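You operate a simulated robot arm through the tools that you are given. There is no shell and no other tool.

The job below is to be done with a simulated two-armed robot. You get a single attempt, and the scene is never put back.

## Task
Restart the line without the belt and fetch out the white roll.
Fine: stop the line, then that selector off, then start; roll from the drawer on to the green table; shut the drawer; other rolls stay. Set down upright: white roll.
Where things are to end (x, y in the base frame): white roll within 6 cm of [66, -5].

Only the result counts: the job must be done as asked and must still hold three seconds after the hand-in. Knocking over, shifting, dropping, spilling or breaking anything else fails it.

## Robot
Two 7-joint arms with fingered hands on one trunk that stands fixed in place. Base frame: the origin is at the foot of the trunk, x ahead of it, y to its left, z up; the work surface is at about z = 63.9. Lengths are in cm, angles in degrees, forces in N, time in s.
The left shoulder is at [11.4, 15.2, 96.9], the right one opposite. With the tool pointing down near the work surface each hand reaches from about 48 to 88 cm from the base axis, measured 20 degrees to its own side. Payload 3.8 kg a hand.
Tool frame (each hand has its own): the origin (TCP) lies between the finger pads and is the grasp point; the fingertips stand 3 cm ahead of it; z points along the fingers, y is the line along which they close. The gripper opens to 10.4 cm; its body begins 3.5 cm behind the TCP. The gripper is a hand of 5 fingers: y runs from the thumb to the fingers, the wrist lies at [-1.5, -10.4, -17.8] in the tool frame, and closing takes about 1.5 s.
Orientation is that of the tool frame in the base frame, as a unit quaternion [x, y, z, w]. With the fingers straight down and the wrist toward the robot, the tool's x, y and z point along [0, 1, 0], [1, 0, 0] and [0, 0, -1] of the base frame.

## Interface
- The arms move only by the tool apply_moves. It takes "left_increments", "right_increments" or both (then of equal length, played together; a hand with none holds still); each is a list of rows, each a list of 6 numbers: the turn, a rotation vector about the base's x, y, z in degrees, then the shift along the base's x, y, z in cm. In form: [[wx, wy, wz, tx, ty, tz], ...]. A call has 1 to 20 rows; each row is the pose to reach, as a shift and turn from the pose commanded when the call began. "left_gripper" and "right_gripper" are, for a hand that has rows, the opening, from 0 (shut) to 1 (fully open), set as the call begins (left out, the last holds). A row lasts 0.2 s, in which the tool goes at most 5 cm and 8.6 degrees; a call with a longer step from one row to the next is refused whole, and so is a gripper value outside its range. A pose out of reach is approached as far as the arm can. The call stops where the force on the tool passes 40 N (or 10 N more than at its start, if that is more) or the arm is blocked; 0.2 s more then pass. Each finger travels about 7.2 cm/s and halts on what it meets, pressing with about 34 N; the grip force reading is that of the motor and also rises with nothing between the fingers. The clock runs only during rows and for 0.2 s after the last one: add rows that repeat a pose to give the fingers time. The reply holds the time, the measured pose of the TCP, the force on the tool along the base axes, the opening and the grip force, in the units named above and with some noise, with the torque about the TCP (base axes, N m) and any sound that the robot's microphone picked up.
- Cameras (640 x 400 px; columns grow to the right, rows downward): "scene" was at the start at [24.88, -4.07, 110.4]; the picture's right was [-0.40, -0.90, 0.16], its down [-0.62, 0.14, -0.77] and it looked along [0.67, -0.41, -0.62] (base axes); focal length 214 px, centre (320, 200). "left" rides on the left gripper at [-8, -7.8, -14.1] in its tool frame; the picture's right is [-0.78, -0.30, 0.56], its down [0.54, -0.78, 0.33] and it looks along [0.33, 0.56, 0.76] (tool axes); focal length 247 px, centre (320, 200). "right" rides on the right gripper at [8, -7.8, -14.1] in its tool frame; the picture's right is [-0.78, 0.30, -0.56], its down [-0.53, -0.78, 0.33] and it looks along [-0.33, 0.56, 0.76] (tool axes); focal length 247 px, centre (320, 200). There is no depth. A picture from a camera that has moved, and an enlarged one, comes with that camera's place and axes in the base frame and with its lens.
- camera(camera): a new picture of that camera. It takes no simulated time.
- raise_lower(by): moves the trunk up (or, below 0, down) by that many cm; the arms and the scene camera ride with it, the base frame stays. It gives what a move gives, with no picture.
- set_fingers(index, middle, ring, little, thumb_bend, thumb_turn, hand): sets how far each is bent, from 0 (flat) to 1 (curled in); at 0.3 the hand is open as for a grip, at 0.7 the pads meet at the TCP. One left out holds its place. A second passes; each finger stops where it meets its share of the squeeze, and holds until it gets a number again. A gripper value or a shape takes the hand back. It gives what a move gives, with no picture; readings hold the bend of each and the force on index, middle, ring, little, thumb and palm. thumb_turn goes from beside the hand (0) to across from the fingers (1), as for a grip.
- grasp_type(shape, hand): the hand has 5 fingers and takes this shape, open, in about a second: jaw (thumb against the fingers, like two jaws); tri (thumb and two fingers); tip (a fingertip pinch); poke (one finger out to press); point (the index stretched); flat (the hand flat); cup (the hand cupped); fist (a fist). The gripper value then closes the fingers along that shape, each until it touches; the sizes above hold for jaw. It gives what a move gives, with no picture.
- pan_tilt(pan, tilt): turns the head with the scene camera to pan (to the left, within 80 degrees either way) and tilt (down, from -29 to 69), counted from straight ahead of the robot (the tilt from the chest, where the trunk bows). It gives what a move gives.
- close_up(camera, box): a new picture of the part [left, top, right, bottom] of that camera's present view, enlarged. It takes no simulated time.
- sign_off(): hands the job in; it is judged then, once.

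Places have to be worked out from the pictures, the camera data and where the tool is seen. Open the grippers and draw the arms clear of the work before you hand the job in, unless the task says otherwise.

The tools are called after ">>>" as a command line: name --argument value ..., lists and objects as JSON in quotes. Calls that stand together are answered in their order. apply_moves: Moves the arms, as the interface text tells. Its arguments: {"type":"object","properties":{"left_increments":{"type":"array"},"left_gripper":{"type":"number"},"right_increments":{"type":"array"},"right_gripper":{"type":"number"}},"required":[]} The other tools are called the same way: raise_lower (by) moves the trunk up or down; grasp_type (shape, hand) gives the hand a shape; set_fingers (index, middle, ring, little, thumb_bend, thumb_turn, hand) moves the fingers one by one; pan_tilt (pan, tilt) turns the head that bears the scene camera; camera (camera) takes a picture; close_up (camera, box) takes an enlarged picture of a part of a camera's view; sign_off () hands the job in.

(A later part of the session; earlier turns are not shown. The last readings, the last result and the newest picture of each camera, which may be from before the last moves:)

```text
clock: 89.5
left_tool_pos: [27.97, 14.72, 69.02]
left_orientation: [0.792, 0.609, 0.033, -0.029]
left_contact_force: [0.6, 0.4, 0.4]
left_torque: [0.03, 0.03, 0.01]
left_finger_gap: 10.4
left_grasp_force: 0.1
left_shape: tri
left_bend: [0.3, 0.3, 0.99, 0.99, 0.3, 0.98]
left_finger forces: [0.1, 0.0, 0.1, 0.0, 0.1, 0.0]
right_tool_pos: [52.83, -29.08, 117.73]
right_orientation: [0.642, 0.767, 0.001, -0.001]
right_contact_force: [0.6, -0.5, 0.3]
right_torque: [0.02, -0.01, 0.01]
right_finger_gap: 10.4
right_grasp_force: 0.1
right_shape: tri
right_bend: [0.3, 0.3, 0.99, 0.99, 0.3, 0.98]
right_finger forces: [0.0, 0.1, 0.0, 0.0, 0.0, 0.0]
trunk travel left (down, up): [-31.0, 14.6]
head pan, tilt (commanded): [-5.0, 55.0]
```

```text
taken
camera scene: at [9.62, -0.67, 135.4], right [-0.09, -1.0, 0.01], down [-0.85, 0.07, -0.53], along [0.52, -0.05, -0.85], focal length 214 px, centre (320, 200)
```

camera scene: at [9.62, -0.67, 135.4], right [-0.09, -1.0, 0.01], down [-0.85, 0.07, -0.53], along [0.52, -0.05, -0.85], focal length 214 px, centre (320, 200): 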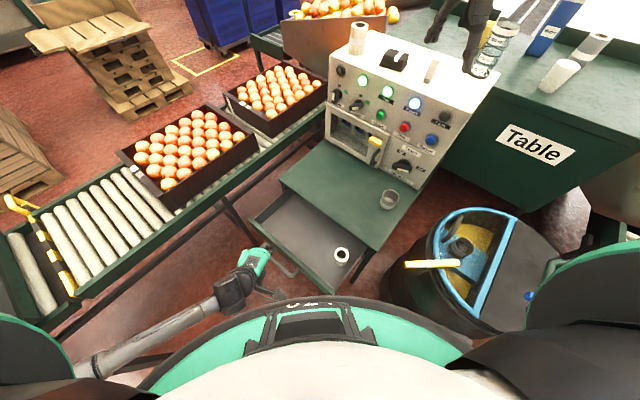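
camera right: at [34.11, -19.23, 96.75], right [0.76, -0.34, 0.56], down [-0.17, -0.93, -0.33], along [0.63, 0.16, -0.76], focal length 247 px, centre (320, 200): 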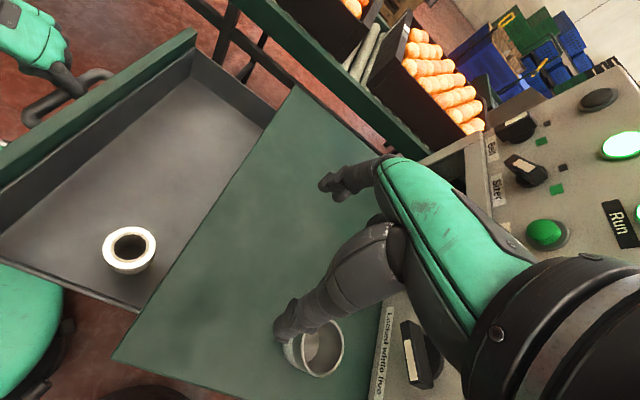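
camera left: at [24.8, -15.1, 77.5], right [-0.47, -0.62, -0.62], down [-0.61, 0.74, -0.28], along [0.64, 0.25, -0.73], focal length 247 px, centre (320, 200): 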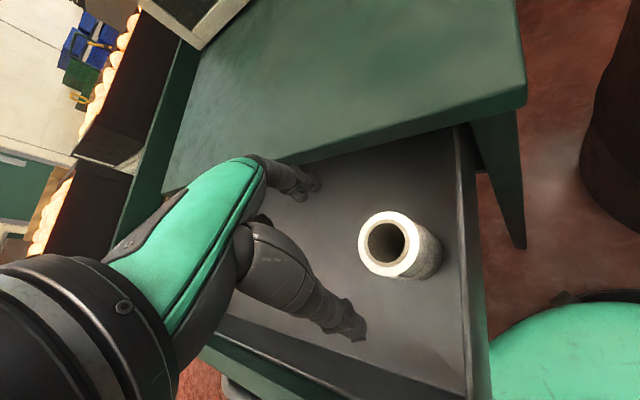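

The elbow is out to the left again. I lower the trunk 4.5 cm to give the arm slack for the low reach, then straighten the slight tilt.

>>> raise_lower --by -4.5

>>> apply_moves --left_increments '[[-2, 0.4, 0, 0, 0, 2], [-4.5, 1, 0, 0, 0, 5]]'

>>> close_up --camera "scene" --box '[270, 200, 410, 300]'

>>> camera --camera "left"

```text
clock: 90.4
left_tool_pos: [28.07, 14.94, 64.55]
left_orientation: [0.792, 0.609, 0.034, -0.029]
left_contact_force: [0.4, 0.4, -0.8]
left_torque: [0.01, 0.02, 0.0]
left_finger_gap: 10.4
left_grasp_force: 0.2
left_shape: tri
left_bend: [0.3, 0.3, 0.99, 0.99, 0.3, 0.98]
left_finger forces: [0.0, 0.1, 0.0, 0.0, 0.0, 0.1]
right_tool_pos: [52.89, -29.05, 113.3]
right_orientation: [0.642, 0.767, 0.001, 0.0]
right_contact_force: [0.8, 0.5, 0.1]
right_torque: [0.05, 0.0, 0.0]
right_finger_gap: 10.4
right_grasp_force: 0.1
right_shape: tri
right_bend: [0.3, 0.3, 0.99, 0.99, 0.3, 0.98]
right_finger forces: [0.0, 0.0, 0.0, 0.0, 0.0, 0.0]
trunk travel left (down, up): [-26.5, 19.1]
head pan, tilt (commanded): [-5.0, 55.0]
```

```text
clock: 91.0
left_tool_pos: [27.97, 14.9, 68.99]
left_orientation: [0.793, 0.609, 0.005, 0.003]
left_contact_force: [2.0, -0.6, 1.6]
left_torque: [0.03, 0.14, -0.07]
left_finger_gap: 10.41
left_grasp_force: 0.0
left_shape: tri
left_bend: [0.3, 0.3, 0.99, 0.99, 0.3, 0.98]
left_finger forces: [0.0, 0.1, 0.0, 0.0, 0.0, 0.0]
left hand out of reach, approached as far as the arm can: row 2
right_tool_pos: [53.02, -29.11, 113.18]
right_orientation: [0.642, 0.767, 0.001, 0.0]
right_contact_force: [-0.5, 0.1, -0.2]
right_torque: [-0.01, -0.02, -0.05]
right_finger_gap: 10.41
right_grasp_force: 0.1
right_shape: tri
right_bend: [0.3, 0.3, 0.99, 0.99, 0.3, 0.98]
right_finger forces: [0.1, 0.0, 0.0, 0.0, 0.0, 0.0]
trunk travel left (down, up): [-26.5, 19.1]
head pan, tilt (commanded): [-5.0, 55.0]
```

```text
4.00 times, centred on (340, 250) of scene
camera zoom: at [11.26, -0.71, 130.42], right [-0.09, -1.0, 0.01], down [-0.87, 0.07, -0.49], along [0.49, -0.05, -0.87], focal length 858 px, centre (240, 0)
```

zoom: 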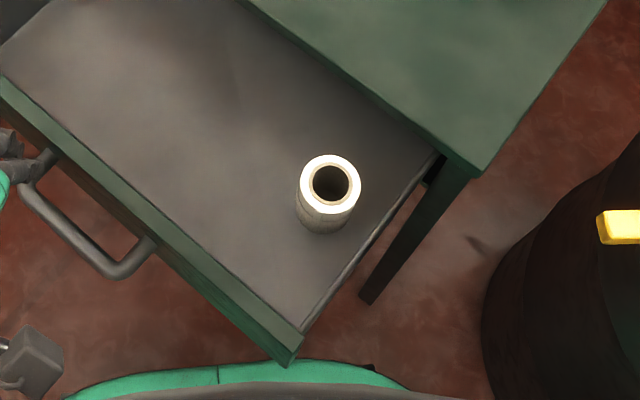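

```text
taken
camera left: at [18.23, 9.11, 83.14], right [-0.48, -0.67, -0.56], down [-0.61, 0.72, -0.34], along [0.63, 0.18, -0.75], focal length 247 px, centre (320, 200)
```

left: 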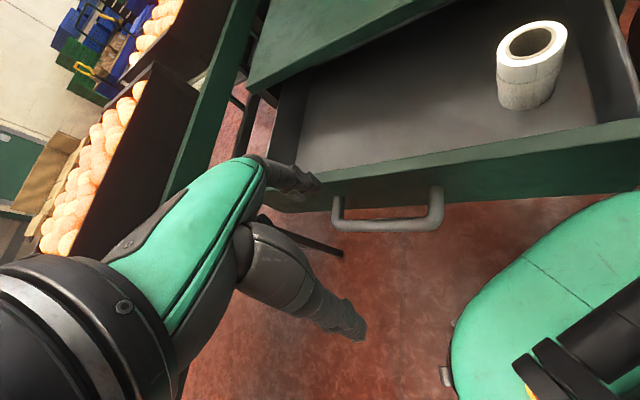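

The roll is at (32.8, -11.0). I move the left hand right again over it, at a height just clearing the drawer walls.

>>> apply_moves --left_increments '[[0, 0, 0, 0.7, -3.5, -0.5], [0, 0, 0, 1.4, -7.2, -1], [0, 0, 0, 2.1, -11, -1.5], [0, 0, 0, 2.8, -15, -1.5], [0, 0, 0, 3.5, -19, -1.5], [0, 0, 0, 4.2, -22.5, -1.5], [0, 0, 0, 4.8, -25.1, -1.5]]'

>>> camera --camera "left"

>>> camera --camera "scene"

```text
clock: 92.6
left_tool_pos: [32.56, -10.25, 67.68]
left_orientation: [0.793, 0.609, 0.003, -0.005]
left_contact_force: [0.5, 0.3, 0.4]
left_torque: [-0.01, -0.04, -0.01]
left_finger_gap: 10.38
left_grasp_force: 0.1
left_shape: tri
left_bend: [0.3, 0.3, 0.99, 0.99, 0.3, 0.97]
left_finger forces: [0.0, 0.0, 0.0, 0.1, 0.0, 0.0]
left hand out of reach, approached as far as the arm can: row 1
right_tool_pos: [52.84, -29.22, 113.17]
right_orientation: [0.642, 0.767, 0.0, -0.001]
right_contact_force: [-0.1, 0.2, 0.0]
right_torque: [0.01, 0.01, 0.0]
right_finger_gap: 10.38
right_grasp_force: 0.0
right_shape: tri
right_bend: [0.3, 0.3, 0.99, 0.99, 0.3, 0.98]
right_finger forces: [0.0, 0.0, 0.0, 0.0, 0.0, 0.0]
trunk travel left (down, up): [-26.5, 19.1]
head pan, tilt (commanded): [-5.0, 55.0]
```

```text
taken
camera left: at [22.97, -16.13, 81.74], right [-0.49, -0.67, -0.56], down [-0.61, 0.72, -0.33], along [0.62, 0.19, -0.76], focal length 247 px, centre (320, 200)
```

left: 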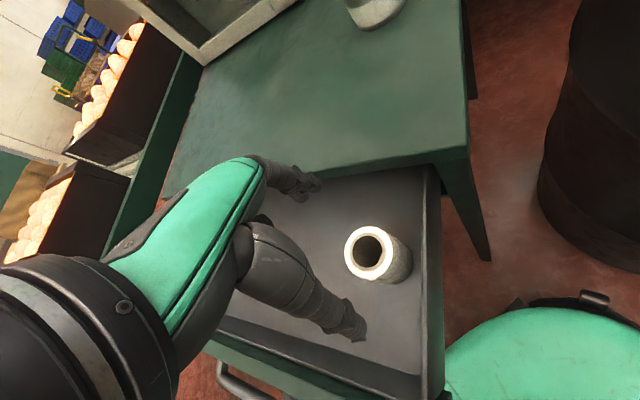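

```text
taken
camera scene: at [11.22, -0.74, 130.41], right [-0.09, -1.0, 0.01], down [-0.87, 0.07, -0.49], along [0.49, -0.05, -0.87], focal length 214 px, centre (320, 200)
```

scene: 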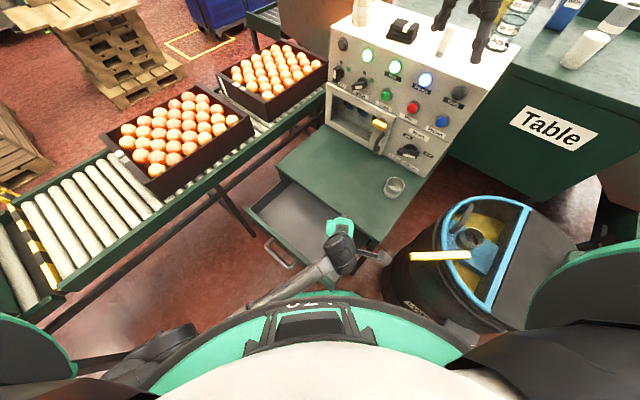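

Well centred again, elbow still outward. I lower to just above the roll's rim.

>>> apply_moves --left_increments '[[0, 0, 0, 0, 0.1, -1.5], [0, 0, 0, 0, 0.2, -3], [0, 0, 0, 0, 0.2, -4.5], [0, 0, 0, 0, 0.2, -5.5]]'

>>> camera --camera "left"

>>> camera --camera "scene"

```text
clock: 93.6
left_tool_pos: [32.47, -9.99, 62.1]
left_orientation: [0.793, 0.609, 0.003, -0.003]
left_contact_force: [0.6, 0.6, 0.4]
left_torque: [-0.02, -0.01, -0.02]
left_finger_gap: 10.38
left_grasp_force: 0.1
left_shape: tri
left_bend: [0.3, 0.3, 0.99, 0.99, 0.3, 0.97]
left_finger forces: [0.0, 0.1, 0.1, 0.0, 0.0, 0.0]
right_tool_pos: [52.94, -29.12, 113.24]
right_orientation: [0.642, 0.766, 0.0, 0.0]
right_contact_force: [-1.1, 0.4, -0.1]
right_torque: [0.0, 0.0, -0.01]
right_finger_gap: 10.41
right_grasp_force: 0.0
right_shape: tri
right_bend: [0.3, 0.3, 0.99, 0.99, 0.3, 0.98]
right_finger forces: [0.0, 0.1, 0.1, 0.1, 0.0, 0.0]
trunk travel left (down, up): [-26.5, 19.1]
head pan, tilt (commanded): [-5.0, 55.0]
```

```text
taken
camera left: at [22.91, -15.85, 76.18], right [-0.49, -0.67, -0.56], down [-0.61, 0.72, -0.33], along [0.62, 0.19, -0.76], focal length 247 px, centre (320, 200)
```

left: 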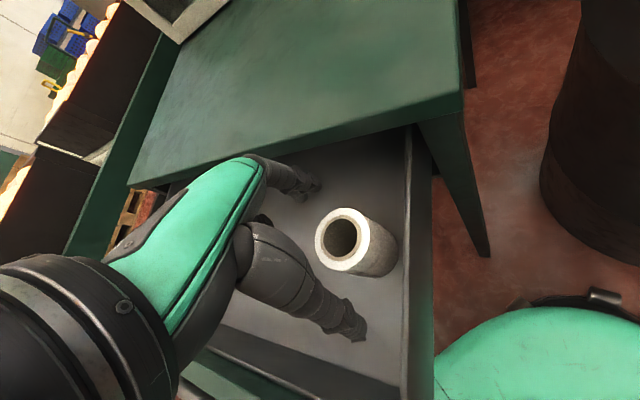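

```text
taken
camera scene: at [11.21, -0.71, 130.41], right [-0.09, -1.0, 0.01], down [-0.87, 0.07, -0.49], along [0.49, -0.05, -0.87], focal length 214 px, centre (320, 200)
```

scene: 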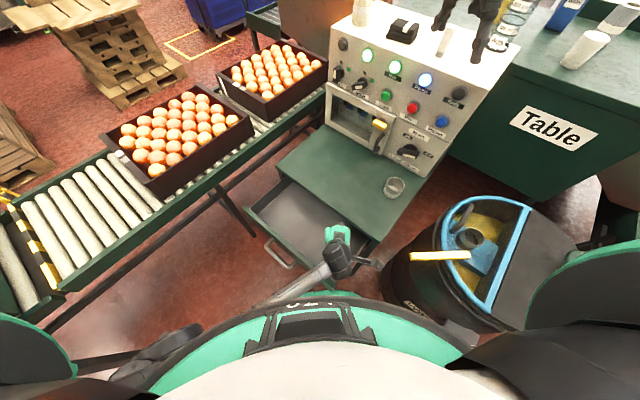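

Roll is centred at the right spot between the pads. I descend the last 5.6 cm with the trunk so the arm's shape stays unchanged.

>>> raise_lower --by -5.6

>>> camera --camera "left"

```text
clock: 94.6
left_tool_pos: [32.7, -9.9, 56.53]
left_orientation: [0.793, 0.61, 0.003, -0.003]
left_contact_force: [0.6, -0.9, -0.1]
left_torque: [0.0, 0.01, -0.02]
left_finger_gap: 10.42
left_grasp_force: 0.0
left_shape: tri
left_bend: [0.3, 0.3, 0.99, 0.99, 0.3, 0.97]
left_finger forces: [0.0, 0.0, 0.0, 0.0, 0.1, 0.0]
right_tool_pos: [52.78, -29.19, 107.63]
right_orientation: [0.642, 0.767, 0.001, 0.0]
right_contact_force: [-0.8, 0.2, 0.8]
right_torque: [0.01, 0.02, 0.0]
right_finger_gap: 10.4
right_grasp_force: 0.1
right_shape: tri
right_bend: [0.3, 0.3, 0.99, 0.99, 0.3, 0.98]
right_finger forces: [0.1, 0.1, 0.0, 0.0, 0.1, 0.0]
trunk travel left (down, up): [-20.9, 24.7]
head pan, tilt (commanded): [-5.0, 55.0]
```

```text
taken
camera left: at [23.01, -15.86, 70.59], right [-0.48, -0.67, -0.56], down [-0.61, 0.72, -0.33], along [0.62, 0.19, -0.76], focal length 247 px, centre (320, 200)
```

left: 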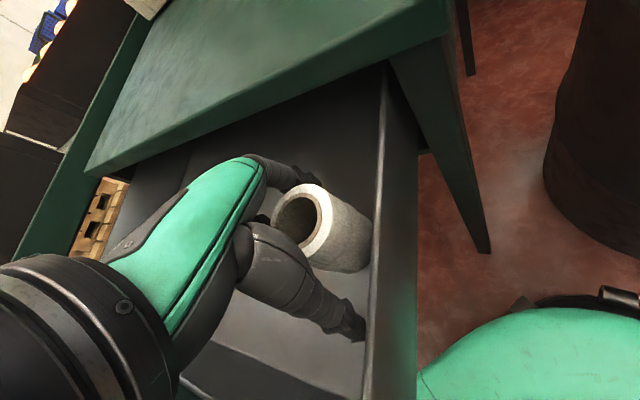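

No contact on the way down; fingers and thumb straddle the roll. I close the grip and wait.

>>> apply_moves --left_increments '[[0, 0, 0, 0, 0, 0], [0, 0, 0, 0, 0, 0], [0, 0, 0, 0, 0, 0], [0, 0, 0, 0, 0, 0], [0, 0, 0, 0, 0, 0], [0, 0, 0, 0, 0, 0], [0, 0, 0, 0, 0, 0]]' --left_gripper 0

>>> camera --camera "left"

```text
clock: 96.2
left_tool_pos: [32.61, -9.88, 56.45]
left_orientation: [0.792, 0.61, 0.003, -0.003]
left_contact_force: [-0.4, 0.3, 0.5]
left_torque: [-0.01, -0.03, 0.0]
left_finger_gap: 4.02
left_grasp_force: 34.2
left_shape: tri
left_bend: [0.74, 0.54, 1.0, 1.0, 0.73, 1.0]
left_finger forces: [16.3, 13.2, 0.0, 0.0, 27.4, 0.0]
right_tool_pos: [52.99, -28.95, 107.56]
right_orientation: [0.642, 0.767, 0.0, -0.001]
right_contact_force: [0.7, -0.4, -0.2]
right_torque: [-0.01, 0.04, -0.03]
right_finger_gap: 10.4
right_grasp_force: 0.0
right_shape: tri
right_bend: [0.3, 0.3, 0.99, 0.99, 0.3, 0.98]
right_finger forces: [0.0, 0.1, 0.1, 0.0, 0.0, 0.1]
trunk travel left (down, up): [-20.9, 24.7]
head pan, tilt (commanded): [-5.0, 55.0]
```

```text
taken
camera left: at [23.0, -15.89, 70.59], right [-0.49, -0.67, -0.56], down [-0.61, 0.72, -0.33], along [0.62, 0.19, -0.76], focal length 247 px, centre (320, 200)
```

left: 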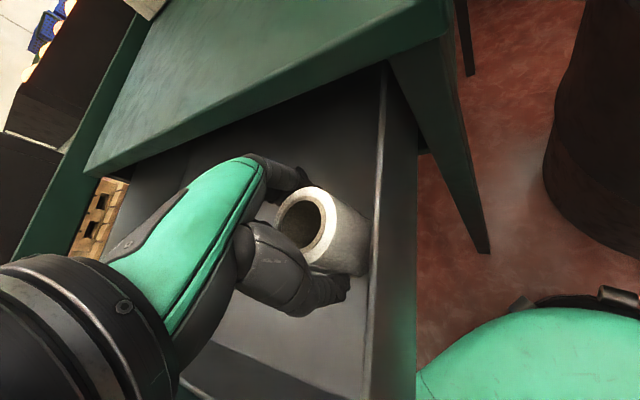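

The roll is held firmly by index, middle and thumb. I lift it straight up with the trunk by 18 cm.

>>> raise_lower --by 18

>>> camera --camera "left"

>>> camera --camera "scene"

```text
clock: 98.2
left_tool_pos: [32.67, -9.84, 74.49]
left_orientation: [0.793, 0.61, 0.002, -0.004]
left_contact_force: [0.1, 0.7, -1.0]
left_torque: [-0.03, 0.01, 0.01]
left_finger_gap: 4.01
left_grasp_force: 33.7
left_shape: tri
left_bend: [0.74, 0.54, 1.0, 1.0, 0.73, 1.0]
left_finger forces: [16.2, 13.0, 0.0, 0.1, 27.4, 0.0]
right_tool_pos: [52.94, -29.1, 125.65]
right_orientation: [0.642, 0.767, 0.001, -0.001]
right_contact_force: [0.3, 0.6, -0.3]
right_torque: [-0.01, 0.0, 0.03]
right_finger_gap: 10.39
right_grasp_force: 0.0
right_shape: tri
right_bend: [0.3, 0.3, 0.99, 0.99, 0.3, 0.98]
right_finger forces: [0.0, 0.1, 0.1, 0.0, 0.0, 0.1]
trunk travel left (down, up): [-38.9, 6.7]
head pan, tilt (commanded): [-5.0, 55.0]
```

```text
taken
camera left: at [22.99, -15.87, 88.56], right [-0.49, -0.67, -0.56], down [-0.61, 0.72, -0.33], along [0.62, 0.19, -0.76], focal length 247 px, centre (320, 200)
```

left: 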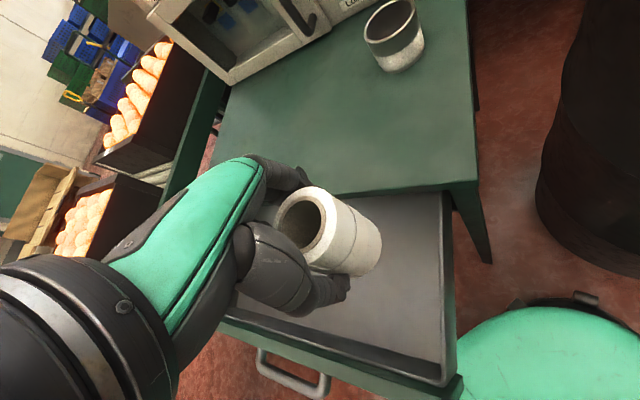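

```text
taken
camera scene: at [7.78, -0.71, 143.91], right [-0.09, -1.0, 0.0], down [-0.82, 0.07, -0.56], along [0.56, -0.05, -0.83], focal length 214 px, centre (320, 200)
```

scene: 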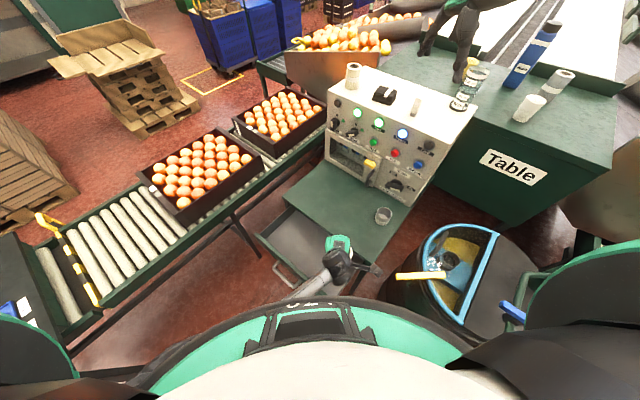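

The roll is lifted clear and steady; no other roll is visible in the drawer. I carry it out over the table toward (66, -5).

>>> apply_moves --left_increments '[[0, 0, 0, 2, 0.3, 0.5], [0, 0, 0, 5, 0.8, 1], [0, 0, 0, 8, 1.3, 1.5], [0, 0, 0, 11, 1.8, 1.5], [0, 0, 0, 14, 2.3, 1.5], [0, 0, 0, 17, 2.8, 1.5]]'

>>> camera --camera "scene"

```text
clock: 99.6
left_tool_pos: [49.61, -7.14, 75.83]
left_orientation: [0.793, 0.609, 0.003, -0.003]
left_contact_force: [0.5, 0.0, -1.3]
left_torque: [-0.03, 0.02, 0.01]
left_finger_gap: 4.01
left_grasp_force: 34.0
left_shape: tri
left_bend: [0.74, 0.54, 1.0, 1.0, 0.73, 1.0]
left_finger forces: [16.3, 13.1, 0.0, 0.0, 27.3, 0.1]
right_tool_pos: [53.04, -29.07, 125.57]
right_orientation: [0.642, 0.767, 0.001, -0.001]
right_contact_force: [-0.1, 0.1, -0.1]
right_torque: [0.0, 0.02, 0.0]
right_finger_gap: 10.39
right_grasp_force: 0.0
right_shape: tri
right_bend: [0.3, 0.3, 0.99, 0.99, 0.3, 0.98]
right_finger forces: [0.0, 0.1, 0.0, 0.0, 0.1, 0.0]
trunk travel left (down, up): [-38.9, 6.7]
head pan, tilt (commanded): [-5.0, 55.0]
```

```text
taken
camera scene: at [7.89, -0.74, 143.89], right [-0.09, -1.0, 0.0], down [-0.82, 0.07, -0.56], along [0.56, -0.05, -0.83], focal length 214 px, centre (320, 200)
```

scene: 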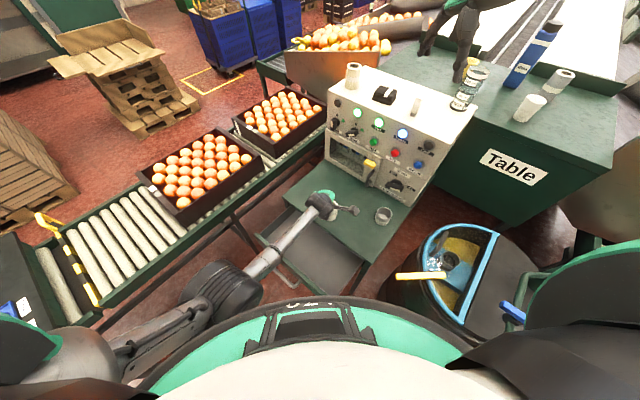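

Following exactly. I continue to the target spot.

>>> apply_moves --left_increments '[[0, 0, 0, 3, 0.6, 0], [0, 0, 0, 6, 1.2, 0], [0, 0, 0, 9, 1.8, 0], [0, 0, 0, 12, 2.4, 0], [0, 0, 0, 14.5, 2.8, 0], [0, 0, 0, 16.6, 3.1, 0]]'

>>> camera --camera "scene"

>>> camera --camera "left"

```text
clock: 101.0
left_tool_pos: [59.62, -1.82, 80.47]
left_orientation: [0.793, 0.609, 0.002, -0.004]
left_contact_force: [0.8, 0.6, 0.2]
left_torque: [0.03, 0.01, -0.02]
left_finger_gap: 3.96
left_grasp_force: 34.1
left_shape: tri
left_bend: [0.74, 0.54, 1.0, 1.0, 0.73, 1.0]
left_finger forces: [16.2, 13.2, 0.1, 0.0, 27.1, 0.0]
left hand out of reach, approached as far as the arm can: row 2, 3, 4, 5, 6
right_tool_pos: [52.93, -29.0, 125.58]
right_orientation: [0.642, 0.766, 0.001, -0.001]
right_contact_force: [0.3, 0.0, 0.8]
right_torque: [0.0, -0.01, 0.01]
right_finger_gap: 10.42
right_grasp_force: 0.0
right_shape: tri
right_bend: [0.3, 0.3, 0.99, 0.99, 0.3, 0.98]
right_finger forces: [0.0, 0.1, 0.0, 0.1, 0.0, 0.0]
trunk travel left (down, up): [-38.9, 6.7]
head pan, tilt (commanded): [-5.0, 55.0]
```

```text
taken
camera scene: at [7.77, -0.67, 143.9], right [-0.09, -1.0, 0.0], down [-0.82, 0.07, -0.56], along [0.56, -0.05, -0.83], focal length 214 px, centre (320, 200)
```

scene: 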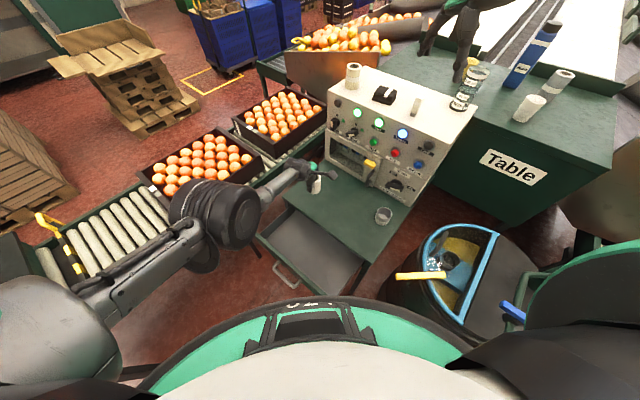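

```text
taken
camera left: at [50.04, -7.74, 94.62], right [-0.49, -0.67, -0.56], down [-0.61, 0.72, -0.33], along [0.62, 0.19, -0.76], focal length 247 px, centre (320, 200)
```

left: 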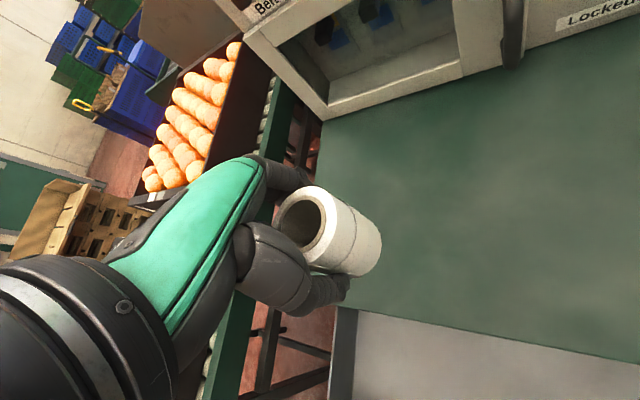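

The trunk is too high for that reach; the roll is level above the table. I lower the trunk 8 cm, keeping the roll above the surface.

>>> raise_lower --by -8

>>> apply_moves --left_increments '[[0, 0, 0, 1.5, -0.5, 1], [0, 0, 0, 3, -1, 1], [0, 0, 0, 4.5, -1.5, 1], [0, 0, 0, 6, -2.1, 1]]'

>>> camera --camera "scene"

>>> camera --camera "left"

```text
clock: 102.2
left_tool_pos: [58.93, -1.84, 70.31]
left_orientation: [0.792, 0.61, -0.011, -0.015]
left_contact_force: [0.2, 0.4, 0.5]
left_torque: [0.05, -0.02, 0.02]
left_finger_gap: 3.98
left_grasp_force: 33.9
left_shape: tri
left_bend: [0.74, 0.54, 1.0, 1.0, 0.73, 1.0]
left_finger forces: [16.3, 13.4, 0.0, 0.0, 27.1, 0.0]
right_tool_pos: [52.82, -29.12, 117.65]
right_orientation: [0.642, 0.766, 0.002, -0.001]
right_contact_force: [-0.4, -0.9, 0.7]
right_torque: [0.05, 0.01, 0.02]
right_finger_gap: 10.4
right_grasp_force: 0.1
right_shape: tri
right_bend: [0.3, 0.3, 0.99, 0.99, 0.3, 0.98]
right_finger forces: [0.0, 0.0, 0.0, 0.0, 0.0, 0.0]
trunk travel left (down, up): [-30.9, 14.7]
head pan, tilt (commanded): [-5.0, 55.0]
```

```text
clock: 103.2
left_tool_pos: [61.12, -3.33, 73.93]
left_orientation: [0.793, 0.609, -0.012, -0.016]
left_contact_force: [-1.1, -0.5, -0.7]
left_torque: [0.03, -0.03, -0.01]
left_finger_gap: 3.99
left_grasp_force: 34.0
left_shape: tri
left_bend: [0.74, 0.54, 1.0, 1.0, 0.73, 1.0]
left_finger forces: [16.4, 13.4, 0.1, 0.1, 27.3, 0.0]
left hand out of reach, approached as far as the arm can: row 1, 2, 3, 4
right_tool_pos: [52.9, -29.12, 117.65]
right_orientation: [0.642, 0.767, 0.001, -0.001]
right_contact_force: [0.3, 0.1, 0.0]
right_torque: [-0.01, -0.01, 0.01]
right_finger_gap: 10.4
right_grasp_force: 0.1
right_shape: tri
right_bend: [0.3, 0.3, 0.99, 0.99, 0.3, 0.98]
right_finger forces: [0.0, 0.1, 0.0, 0.0, 0.1, 0.0]
trunk travel left (down, up): [-30.9, 14.7]
head pan, tilt (commanded): [-5.0, 55.0]
```

```text
taken
camera scene: at [9.65, -0.76, 135.29], right [-0.09, -1.0, 0.0], down [-0.85, 0.07, -0.52], along [0.52, -0.05, -0.85], focal length 214 px, centre (320, 200)
```

scene: 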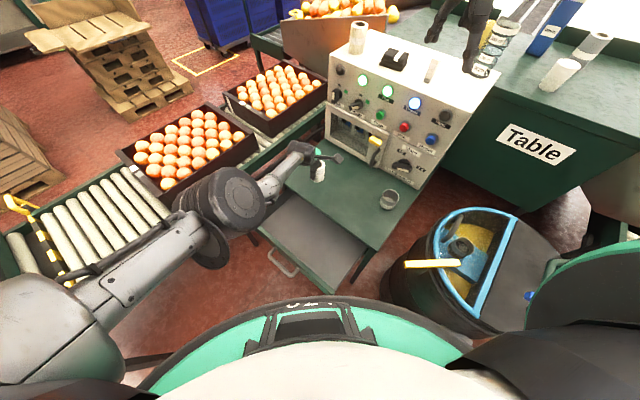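

```text
taken
camera left: at [52.0, -9.37, 88.38], right [-0.51, -0.67, -0.54], down [-0.62, 0.72, -0.3], along [0.59, 0.19, -0.78], focal length 247 px, centre (320, 200)
```

left: 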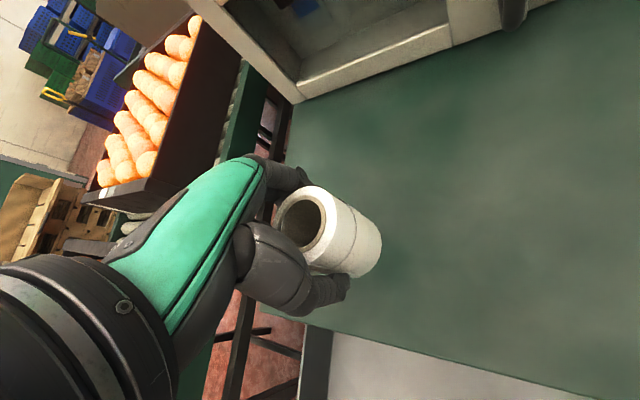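

Still at the reach limit with the shoulder this high. I raise the hand 9 cm relative to the body, then lower the trunk 10 cm, keeping the roll above the table.

>>> apply_moves --left_increments '[[0, 0, 0, 0, 0, 3], [0, 0, 0, 0.5, 0, 6], [0, 0, 0, 1, 0, 9]]'

>>> raise_lower --by -10

>>> camera --camera "left"

```text
clock: 104.0
left_tool_pos: [62.45, -4.91, 82.92]
left_orientation: [0.79, 0.613, -0.01, -0.018]
left_contact_force: [-0.5, 0.0, 0.1]
left_torque: [0.02, -0.01, 0.01]
left_finger_gap: 3.95
left_grasp_force: 33.8
left_shape: tri
left_bend: [0.74, 0.54, 1.0, 1.0, 0.73, 1.0]
left_finger forces: [16.5, 13.1, 0.0, 0.0, 27.1, 0.0]
left hand out of reach, approached as far as the arm can: row 2, 3
right_tool_pos: [52.97, -29.21, 117.64]
right_orientation: [0.642, 0.767, 0.001, -0.001]
right_contact_force: [-0.6, -0.7, -0.4]
right_torque: [0.01, 0.04, 0.04]
right_finger_gap: 10.39
right_grasp_force: 0.0
right_shape: tri
right_bend: [0.3, 0.3, 0.99, 0.99, 0.3, 0.98]
right_finger forces: [0.0, 0.1, 0.1, 0.0, 0.0, 0.0]
trunk travel left (down, up): [-30.9, 14.7]
head pan, tilt (commanded): [-5.0, 55.0]
```

```text
clock: 105.3
left_tool_pos: [61.28, -5.02, 68.02]
left_orientation: [0.789, 0.612, -0.038, -0.036]
left_contact_force: [6.0, 4.6, 35.4]
left_torque: [0.02, -0.46, 0.1]
left_finger_gap: 4.15
left_grasp_force: 33.6
left_shape: tri
left_bend: [0.75, 0.55, 1.0, 1.0, 0.73, 1.0]
left_finger forces: [21.0, 20.2, 0.0, 0.0, 29.6, 0.1]
right_tool_pos: [52.66, -28.99, 107.83]
right_orientation: [0.642, 0.767, 0.001, 0.001]
right_contact_force: [0.5, -1.8, -0.4]
right_torque: [-0.01, -0.04, 0.03]
right_finger_gap: 10.39
right_grasp_force: 0.1
right_shape: tri
right_bend: [0.3, 0.3, 0.99, 0.99, 0.3, 0.98]
right_finger forces: [0.0, 0.1, 0.1, 0.0, 0.1, 0.1]
trunk travel left (down, up): [-20.9, 24.7]
head pan, tilt (commanded): [-5.0, 55.0]
```

```text
taken
camera left: at [53.38, -11.01, 82.99], right [-0.54, -0.67, -0.51], down [-0.65, 0.71, -0.26], along [0.54, 0.19, -0.82], focal length 247 px, centre (320, 200)
```

left: 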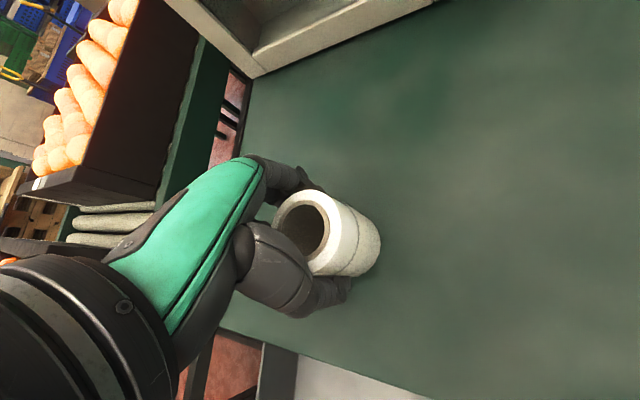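

The hand sank more than the trunk and the roll is resting on the table with some pressure at about (61, -6). I lift it a few centimetres and correct the 6° tilt.

>>> apply_moves --left_increments '[[0, -1, 0, 0, 0, 1.5], [0, -2.5, 0, 0, 0.2, 3.5], [0, -4, 0, 0, 0.4, 5.5], [0, -6, 0, 0, 0.6, 7], [0, -6, 0, 0, 0.6, 7]]'

>>> camera --camera "left"

>>> camera --camera "scene"

```text
clock: 106.5
left_tool_pos: [61.15, -4.42, 74.02]
left_orientation: [0.787, 0.617, 0.001, -0.014]
left_contact_force: [0.1, 0.2, -0.9]
left_torque: [0.01, 0.0, 0.04]
left_finger_gap: 3.99
left_grasp_force: 33.9
left_shape: tri
left_bend: [0.74, 0.55, 1.0, 1.0, 0.73, 1.0]
left_finger forces: [17.6, 13.8, 0.1, 0.1, 26.8, 0.1]
left hand out of reach, approached as far as the arm can: row 4, 5
right_tool_pos: [52.9, -29.08, 107.59]
right_orientation: [0.642, 0.767, 0.001, -0.001]
right_contact_force: [0.9, 1.8, -0.3]
right_torque: [0.04, -0.02, -0.05]
right_finger_gap: 10.41
right_grasp_force: 0.1
right_shape: tri
right_bend: [0.3, 0.3, 0.99, 0.99, 0.3, 0.98]
right_finger forces: [0.0, 0.1, 0.1, 0.1, 0.1, 0.1]
trunk travel left (down, up): [-20.9, 24.7]
head pan, tilt (commanded): [-5.0, 55.0]
```

```text
taken
camera left: at [51.85, -10.66, 87.98], right [-0.48, -0.67, -0.57], down [-0.63, 0.71, -0.31], along [0.61, 0.21, -0.77], focal length 247 px, centre (320, 200)
```

left: 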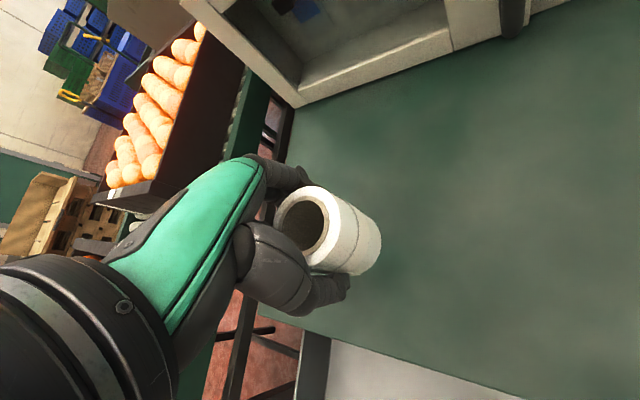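

```text
taken
camera scene: at [13.73, -0.71, 123.89], right [-0.09, -1.0, 0.01], down [-0.9, 0.07, -0.43], along [0.43, -0.05, -0.9], focal length 214 px, centre (320, 200)
```

scene: 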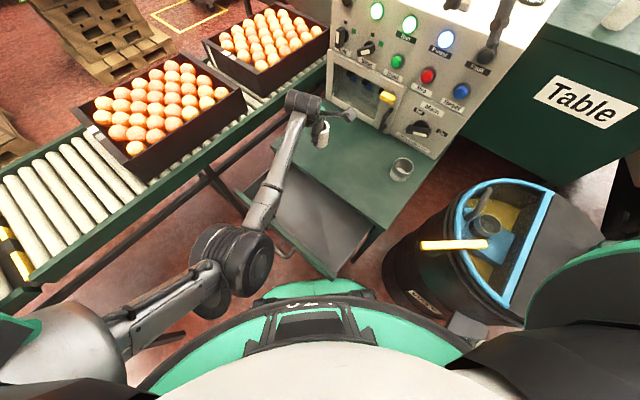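

Level again at (61, -4.4, 74). I try the last 5 cm outward.

>>> apply_moves --left_increments '[[0, 0, 0, 1.5, 0.1, 0], [0, 0, 0, 3, 0.2, 0], [0, 0, 0, 4.5, 0.3, 0], [0, 0, 0, 5.2, 0.4, 0], [0, 0, 0, 5.2, 0.4, 0]]'

>>> camera --camera "left"

```text
clock: 107.7
left_tool_pos: [66.49, -4.45, 73.88]
left_orientation: [0.788, 0.615, -0.001, -0.012]
left_contact_force: [-1.3, 0.0, -0.4]
left_torque: [0.03, -0.02, 0.0]
left_finger_gap: 4.0
left_grasp_force: 34.4
left_shape: tri
left_bend: [0.74, 0.55, 1.0, 1.0, 0.73, 1.0]
left_finger forces: [17.4, 13.7, 0.1, 0.1, 26.9, 0.1]
right_tool_pos: [52.93, -29.02, 107.51]
right_orientation: [0.642, 0.766, 0.0, -0.001]
right_contact_force: [-0.3, -0.1, -0.3]
right_torque: [0.02, -0.01, 0.02]
right_finger_gap: 10.39
right_grasp_force: 0.0
right_shape: tri
right_bend: [0.3, 0.3, 0.99, 0.99, 0.3, 0.98]
right_finger forces: [0.1, 0.0, 0.1, 0.1, 0.1, 0.0]
trunk travel left (down, up): [-20.9, 24.7]
head pan, tilt (commanded): [-5.0, 55.0]
```

```text
taken
camera left: at [57.11, -10.63, 88.06], right [-0.48, -0.67, -0.56], down [-0.63, 0.71, -0.31], along [0.61, 0.2, -0.77], focal length 247 px, centre (320, 200)
```

left: 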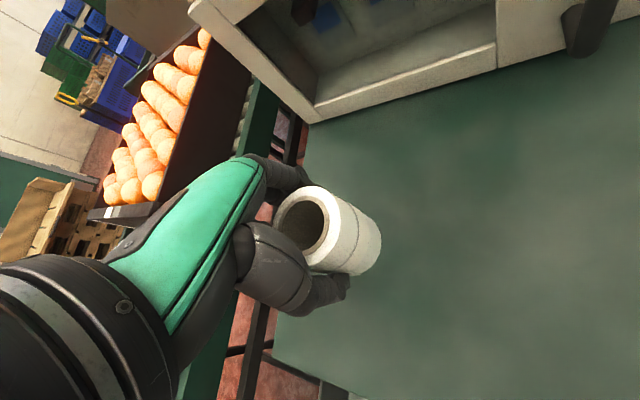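

The hand is now at (66.5, -4.5), putting the roll near (66.3, -5.4). I lower it gently to the table surface.

>>> apply_moves --left_increments '[[0.8, -0.9, 0, 0, 0, -1.5], [0.8, -0.9, 0, 0, 0, -3], [0.8, -0.9, 0, 0, 0, -4.2], [0.8, -0.9, 0, 0, 0, -5], [0.8, -0.9, 0, 0, 0, -5.5]]'

>>> camera --camera "left"

```text
clock: 108.9
left_tool_pos: [66.21, -4.27, 68.56]
left_orientation: [0.791, 0.612, 0.007, -0.011]
left_contact_force: [-0.3, -0.1, -0.6]
left_torque: [0.05, 0.0, 0.01]
left_finger_gap: 4.02
left_grasp_force: 34.3
left_shape: tri
left_bend: [0.74, 0.55, 1.0, 1.0, 0.73, 1.0]
left_finger forces: [17.4, 13.6, 0.1, 0.0, 26.7, 0.0]
right_tool_pos: [52.91, -29.05, 107.61]
right_orientation: [0.642, 0.767, 0.0, -0.001]
right_contact_force: [-0.9, 0.4, 0.7]
right_torque: [0.0, 0.02, 0.0]
right_finger_gap: 10.38
right_grasp_force: 0.1
right_shape: tri
right_bend: [0.3, 0.3, 0.99, 0.99, 0.3, 0.98]
right_finger forces: [0.0, 0.0, 0.0, 0.1, 0.0, 0.0]
trunk travel left (down, up): [-20.9, 24.7]
head pan, tilt (commanded): [-5.0, 55.0]
```

```text
taken
camera left: at [56.8, -10.57, 82.51], right [-0.48, -0.66, -0.57], down [-0.62, 0.72, -0.31], along [0.62, 0.21, -0.76], focal length 247 px, centre (320, 200)
```

left: 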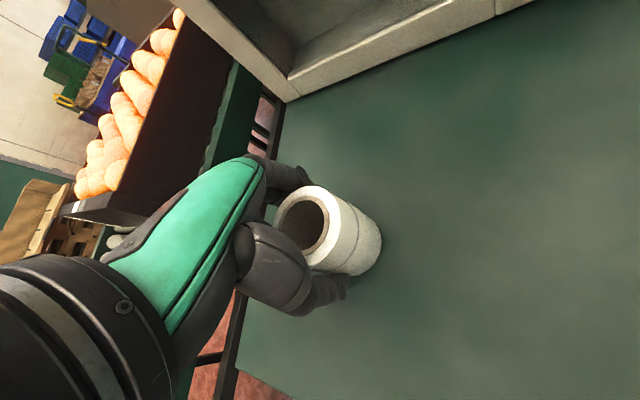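

No contact yet at 68.6. I lower in small steps until it touches.

>>> apply_moves --left_increments '[[-1.3, 0, 0, 0, 0, -0.2], [-1.3, 0, 0, 0, 0, -0.4], [-1.3, 0, 0, 0, 0, -0.6]]'

```text
clock: 109.7
left_tool_pos: [66.25, -4.27, 68.21]
left_orientation: [0.79, 0.613, 0.003, 0.0]
left_contact_force: [0.7, 1.0, 9.8]
left_torque: [0.04, 0.24, -0.04]
left_finger_gap: 4.05
left_grasp_force: 33.9
left_shape: tri
left_bend: [0.74, 0.55, 1.0, 1.0, 0.74, 1.0]
left_finger forces: [18.5, 15.2, 0.0, 0.0, 28.7, 0.0]
right_tool_pos: [52.8, -29.07, 107.75]
right_orientation: [0.643, 0.766, 0.002, 0.001]
right_contact_force: [1.3, 0.3, -0.1]
right_torque: [0.01, -0.05, 0.01]
right_finger_gap: 10.42
right_grasp_force: 0.0
right_shape: tri
right_bend: [0.3, 0.3, 0.99, 0.99, 0.3, 0.98]
right_finger forces: [0.0, 0.0, 0.0, 0.0, 0.0, 0.1]
trunk travel left (down, up): [-20.9, 24.7]
head pan, tilt (commanded): [-5.0, 55.0]
```

The roll touches the table (about 10 N). I open the hand fully and hold.

>>> apply_moves --left_increments '[[0, 0, 0, 0, 0, 0.1], [0, 0, 0, 0, 0, 0.1], [0, 0, 0, 0, 0, 0.1], [0, 0, 0, 0, 0, 0.1], [0, 0, 0, 0, 0, 0.1], [0, 0, 0, 0, 0, 0.1], [0, 0, 0, 0, 0, 0.1]]' --left_gripper 1.0

>>> camera --camera "left"

>>> close_up --camera "scene" --box '[270, 80, 430, 200]'

```text
clock: 111.3
left_tool_pos: [66.39, -4.29, 68.05]
left_orientation: [0.79, 0.613, 0.002, -0.002]
left_contact_force: [0.6, 0.9, 0.2]
left_torque: [0.01, -0.01, -0.03]
left_finger_gap: 10.36
left_grasp_force: 0.1
left_shape: tri
left_bend: [0.3, 0.3, 0.99, 0.99, 0.3, 0.98]
left_finger forces: [0.1, 0.0, 0.1, 0.1, 0.0, 0.1]
right_tool_pos: [52.87, -29.04, 107.6]
right_orientation: [0.642, 0.767, 0.0, -0.001]
right_contact_force: [-0.5, 0.5, 0.0]
right_torque: [0.01, 0.01, 0.03]
right_finger_gap: 10.42
right_grasp_force: 0.0
right_shape: tri
right_bend: [0.3, 0.3, 0.99, 0.99, 0.3, 0.98]
right_finger forces: [0.0, 0.0, 0.0, 0.0, 0.0, 0.0]
trunk travel left (down, up): [-20.9, 24.7]
head pan, tilt (commanded): [-5.0, 55.0]
```

```text
taken
camera left: at [56.76, -10.26, 82.15], right [-0.48, -0.67, -0.56], down [-0.62, 0.71, -0.33], along [0.62, 0.19, -0.76], focal length 247 px, centre (320, 200)
```

left: 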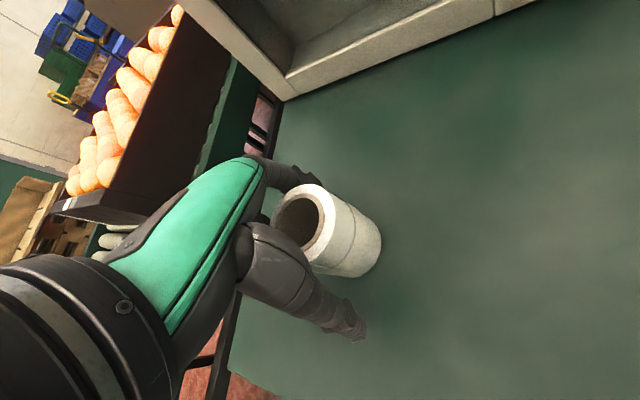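

```text
3.33 times, centred on (350, 140) of scene
camera zoom: at [13.74, -0.7, 123.89], right [-0.09, -1.0, 0.01], down [-0.9, 0.07, -0.43], along [0.43, -0.05, -0.9], focal length 715 px, centre (220, 400)
```

zoom: 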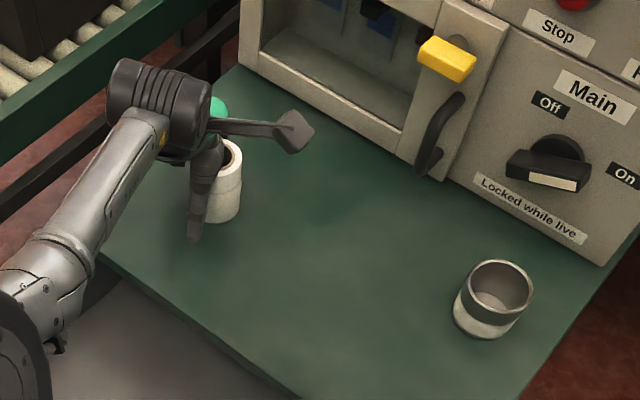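

The roll stands upright, released, and the hand is open around it. I lift the hand straight up off it with the trunk.

>>> raise_lower --by 12

>>> camera --camera "left"

>>> camera --camera "scene"

```text
clock: 112.8
left_tool_pos: [67.69, -4.33, 87.09]
left_orientation: [0.789, 0.612, 0.042, 0.028]
left_contact_force: [-0.2, -0.6, 0.1]
left_torque: [0.03, 0.0, 0.01]
left_finger_gap: 10.35
left_grasp_force: 0.1
left_shape: tri
left_bend: [0.3, 0.3, 0.99, 0.99, 0.3, 0.98]
left_finger forces: [0.0, 0.1, 0.0, 0.0, 0.1, 0.0]
right_tool_pos: [52.9, -29.11, 119.55]
right_orientation: [0.643, 0.766, 0.001, -0.001]
right_contact_force: [0.4, -0.1, -0.5]
right_torque: [0.0, -0.01, -0.03]
right_finger_gap: 10.39
right_grasp_force: 0.0
right_shape: tri
right_bend: [0.3, 0.3, 0.99, 0.99, 0.3, 0.98]
right_finger forces: [0.1, 0.0, 0.0, 0.1, 0.1, 0.0]
trunk travel left (down, up): [-32.9, 12.7]
head pan, tilt (commanded): [-5.0, 55.0]
```

```text
taken
camera left: at [56.73, -10.23, 100.16], right [-0.42, -0.67, -0.61], down [-0.58, 0.71, -0.39], along [0.69, 0.19, -0.69], focal length 247 px, centre (320, 200)
```

left: 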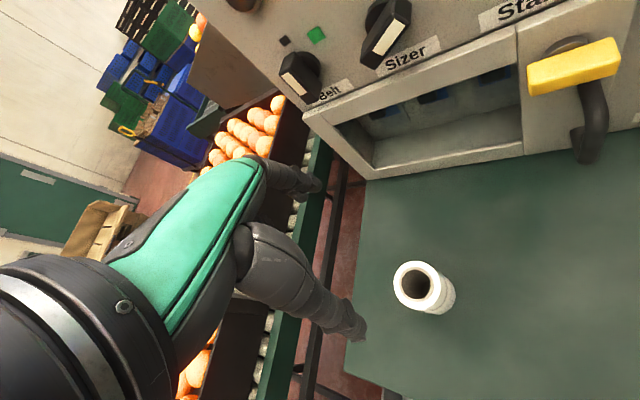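

```text
taken
camera scene: at [9.08, -0.71, 137.47], right [-0.09, -1.0, 0.0], down [-0.84, 0.07, -0.54], along [0.53, -0.05, -0.84], focal length 214 px, centre (320, 200)
```

scene: 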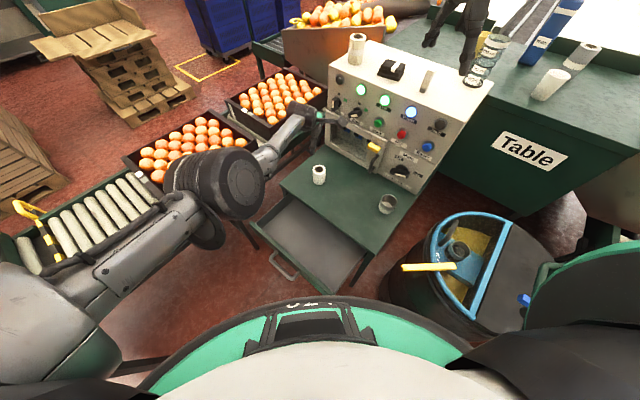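

The roll stands upright on the green table. I zoom to check its position.

>>> close_up --camera "scene" --box '[270, 130, 390, 230]'

```text
4.00 times, centred on (330, 180) of scene
camera zoom: at [9.08, -0.71, 137.47], right [-0.09, -1.0, 0.0], down [-0.84, 0.07, -0.54], along [0.53, -0.05, -0.84], focal length 858 px, centre (280, 280)
```

zoom: 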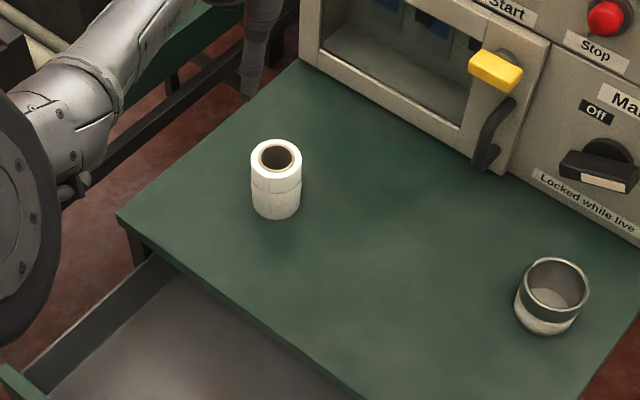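

The roll sits at about (65.5, -5.5), on target. Now to shut the drawer: I make a left fist and bring it back toward the front of the drawer, staying high and away from the roll.

>>> grasp_type --shape "fist" --hand "left"

>>> apply_moves --left_increments '[[0, 1, 0, -2, 1.5, 0], [0, 2, 0, -5, 3, 0], [0, 3, 0, -8, 4.5, -1], [0, 4, 0, -11, 5.5, -2.5], [0, 5, 0, -14, 6.3, -4], [0, 5.8, 0, -17, 7, -5.5]]'

>>> camera --camera "scene"

```text
clock: 113.7
left_tool_pos: [67.53, -4.37, 87.1]
left_orientation: [0.789, 0.612, 0.042, 0.03]
left_contact_force: [0.2, -0.6, -0.7]
left_torque: [-0.01, 0.0, 0.04]
left_finger_gap: 0.02
left_grasp_force: 0.1
left_shape: fist
left_bend: [1.0, 1.0, 1.0, 1.0, 0.86, 0.85]
left_finger forces: [0.0, 0.0, 0.0, 0.0, 0.1, 0.1]
right_tool_pos: [52.89, -29.04, 119.52]
right_orientation: [0.642, 0.767, 0.001, 0.0]
right_contact_force: [-0.1, -0.7, -1.0]
right_torque: [-0.01, 0.01, -0.04]
right_finger_gap: 10.39
right_grasp_force: 0.1
right_shape: tri
right_bend: [0.3, 0.3, 0.99, 0.99, 0.3, 0.98]
right_finger forces: [0.0, 0.0, 0.0, 0.1, 0.0, 0.0]
trunk travel left (down, up): [-32.9, 12.7]
head pan, tilt (commanded): [-5.0, 55.0]
```

```text
clock: 115.1
left_tool_pos: [49.66, -0.77, 81.17]
left_orientation: [0.784, 0.621, 0.011, -0.006]
left_contact_force: [0.1, 0.0, -0.3]
left_torque: [0.0, -0.01, 0.01]
left_finger_gap: 9.58
left_grasp_force: 0.0
left_shape: fist
left_bend: [1.0, 1.0, 1.0, 1.0, 0.86, 0.85]
left_finger forces: [0.0, 0.0, 0.0, 0.1, 0.0, 0.0]
left hand out of reach, approached as far as the arm can: row 1, 2, 3, 4, 5, 6
right_tool_pos: [52.74, -29.11, 119.83]
right_orientation: [0.642, 0.767, 0.002, 0.0]
right_contact_force: [-0.2, -0.7, 0.0]
right_torque: [0.02, -0.01, 0.03]
right_finger_gap: 10.4
right_grasp_force: 0.0
right_shape: tri
right_bend: [0.3, 0.3, 0.99, 0.99, 0.3, 0.98]
right_finger forces: [0.1, 0.0, 0.0, 0.0, 0.0, 0.0]
trunk travel left (down, up): [-32.9, 12.7]
head pan, tilt (commanded): [-5.0, 55.0]
```

```text
taken
camera scene: at [8.87, -0.75, 137.49], right [-0.09, -1.0, 0.0], down [-0.84, 0.07, -0.54], along [0.54, -0.05, -0.84], focal length 214 px, centre (320, 200)
```

scene: 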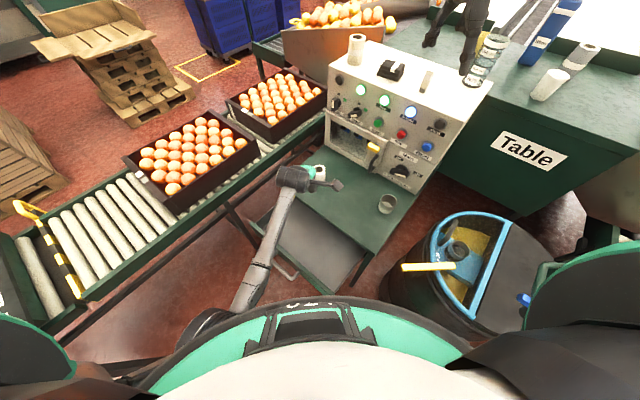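

Now I bring the fist down and left, out beyond the drawer's front.

>>> apply_moves --left_increments '[[0, 0, 0, -3, 2.5, -2], [0, 0, 0, -6, 5, -4], [0, 0, 0, -9, 8, -6], [0, 0, 0, -12, 11, -8], [0, 0, 0, -15, 13.5, -10], [0, 0, 0, -18, 15.5, -12], [0, 0, 0, -21, 17.5, -13]]'

>>> camera --camera "scene"

>>> camera --camera "left"

```text
clock: 115.8
left_tool_pos: [49.02, 1.49, 83.65]
left_orientation: [0.782, 0.616, 0.076, 0.059]
left_contact_force: [-1.3, 0.5, -2.0]
left_torque: [-0.07, -0.06, 0.0]
left_finger_gap: 9.61
left_grasp_force: 0.0
left_shape: fist
left_bend: [1.0, 1.0, 1.0, 1.0, 0.86, 0.85]
left_finger forces: [0.1, 0.0, 0.0, 0.0, 0.0, 0.0]
left hand out of reach, approached as far as the arm can: row 1, 2, 3
right_tool_pos: [52.91, -28.88, 119.67]
right_orientation: [0.642, 0.767, 0.001, 0.0]
right_contact_force: [0.1, -0.6, 0.3]
right_torque: [-0.02, -0.01, -0.02]
right_finger_gap: 10.38
right_grasp_force: 0.1
right_shape: tri
right_bend: [0.3, 0.3, 0.99, 0.99, 0.3, 0.98]
right_finger forces: [0.0, 0.1, 0.0, 0.1, 0.0, 0.1]
trunk travel left (down, up): [-32.9, 12.7]
head pan, tilt (commanded): [-5.0, 55.0]
stopped in row 3 (left hand): the arm was blocked; the commanded pose is now the measured one
```

```text
taken
camera scene: at [9.0, -0.58, 137.48], right [-0.09, -1.0, 0.0], down [-0.84, 0.07, -0.54], along [0.53, -0.05, -0.84], focal length 214 px, centre (320, 200)
```

scene: 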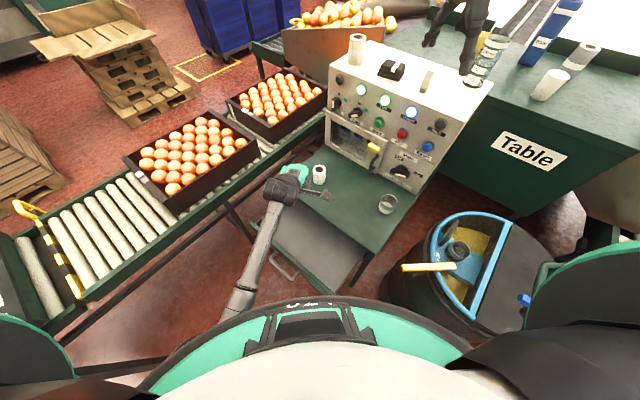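

```text
taken
camera left: at [37.01, -4.53, 95.69], right [-0.36, -0.68, -0.64], down [-0.56, 0.7, -0.44], along [0.75, 0.2, -0.63], focal length 247 px, centre (320, 200)
```

left: 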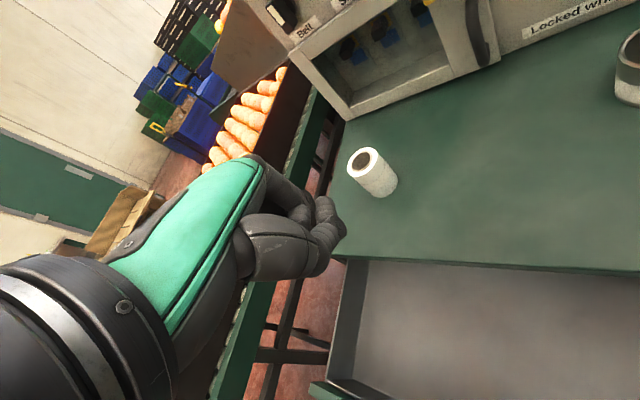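

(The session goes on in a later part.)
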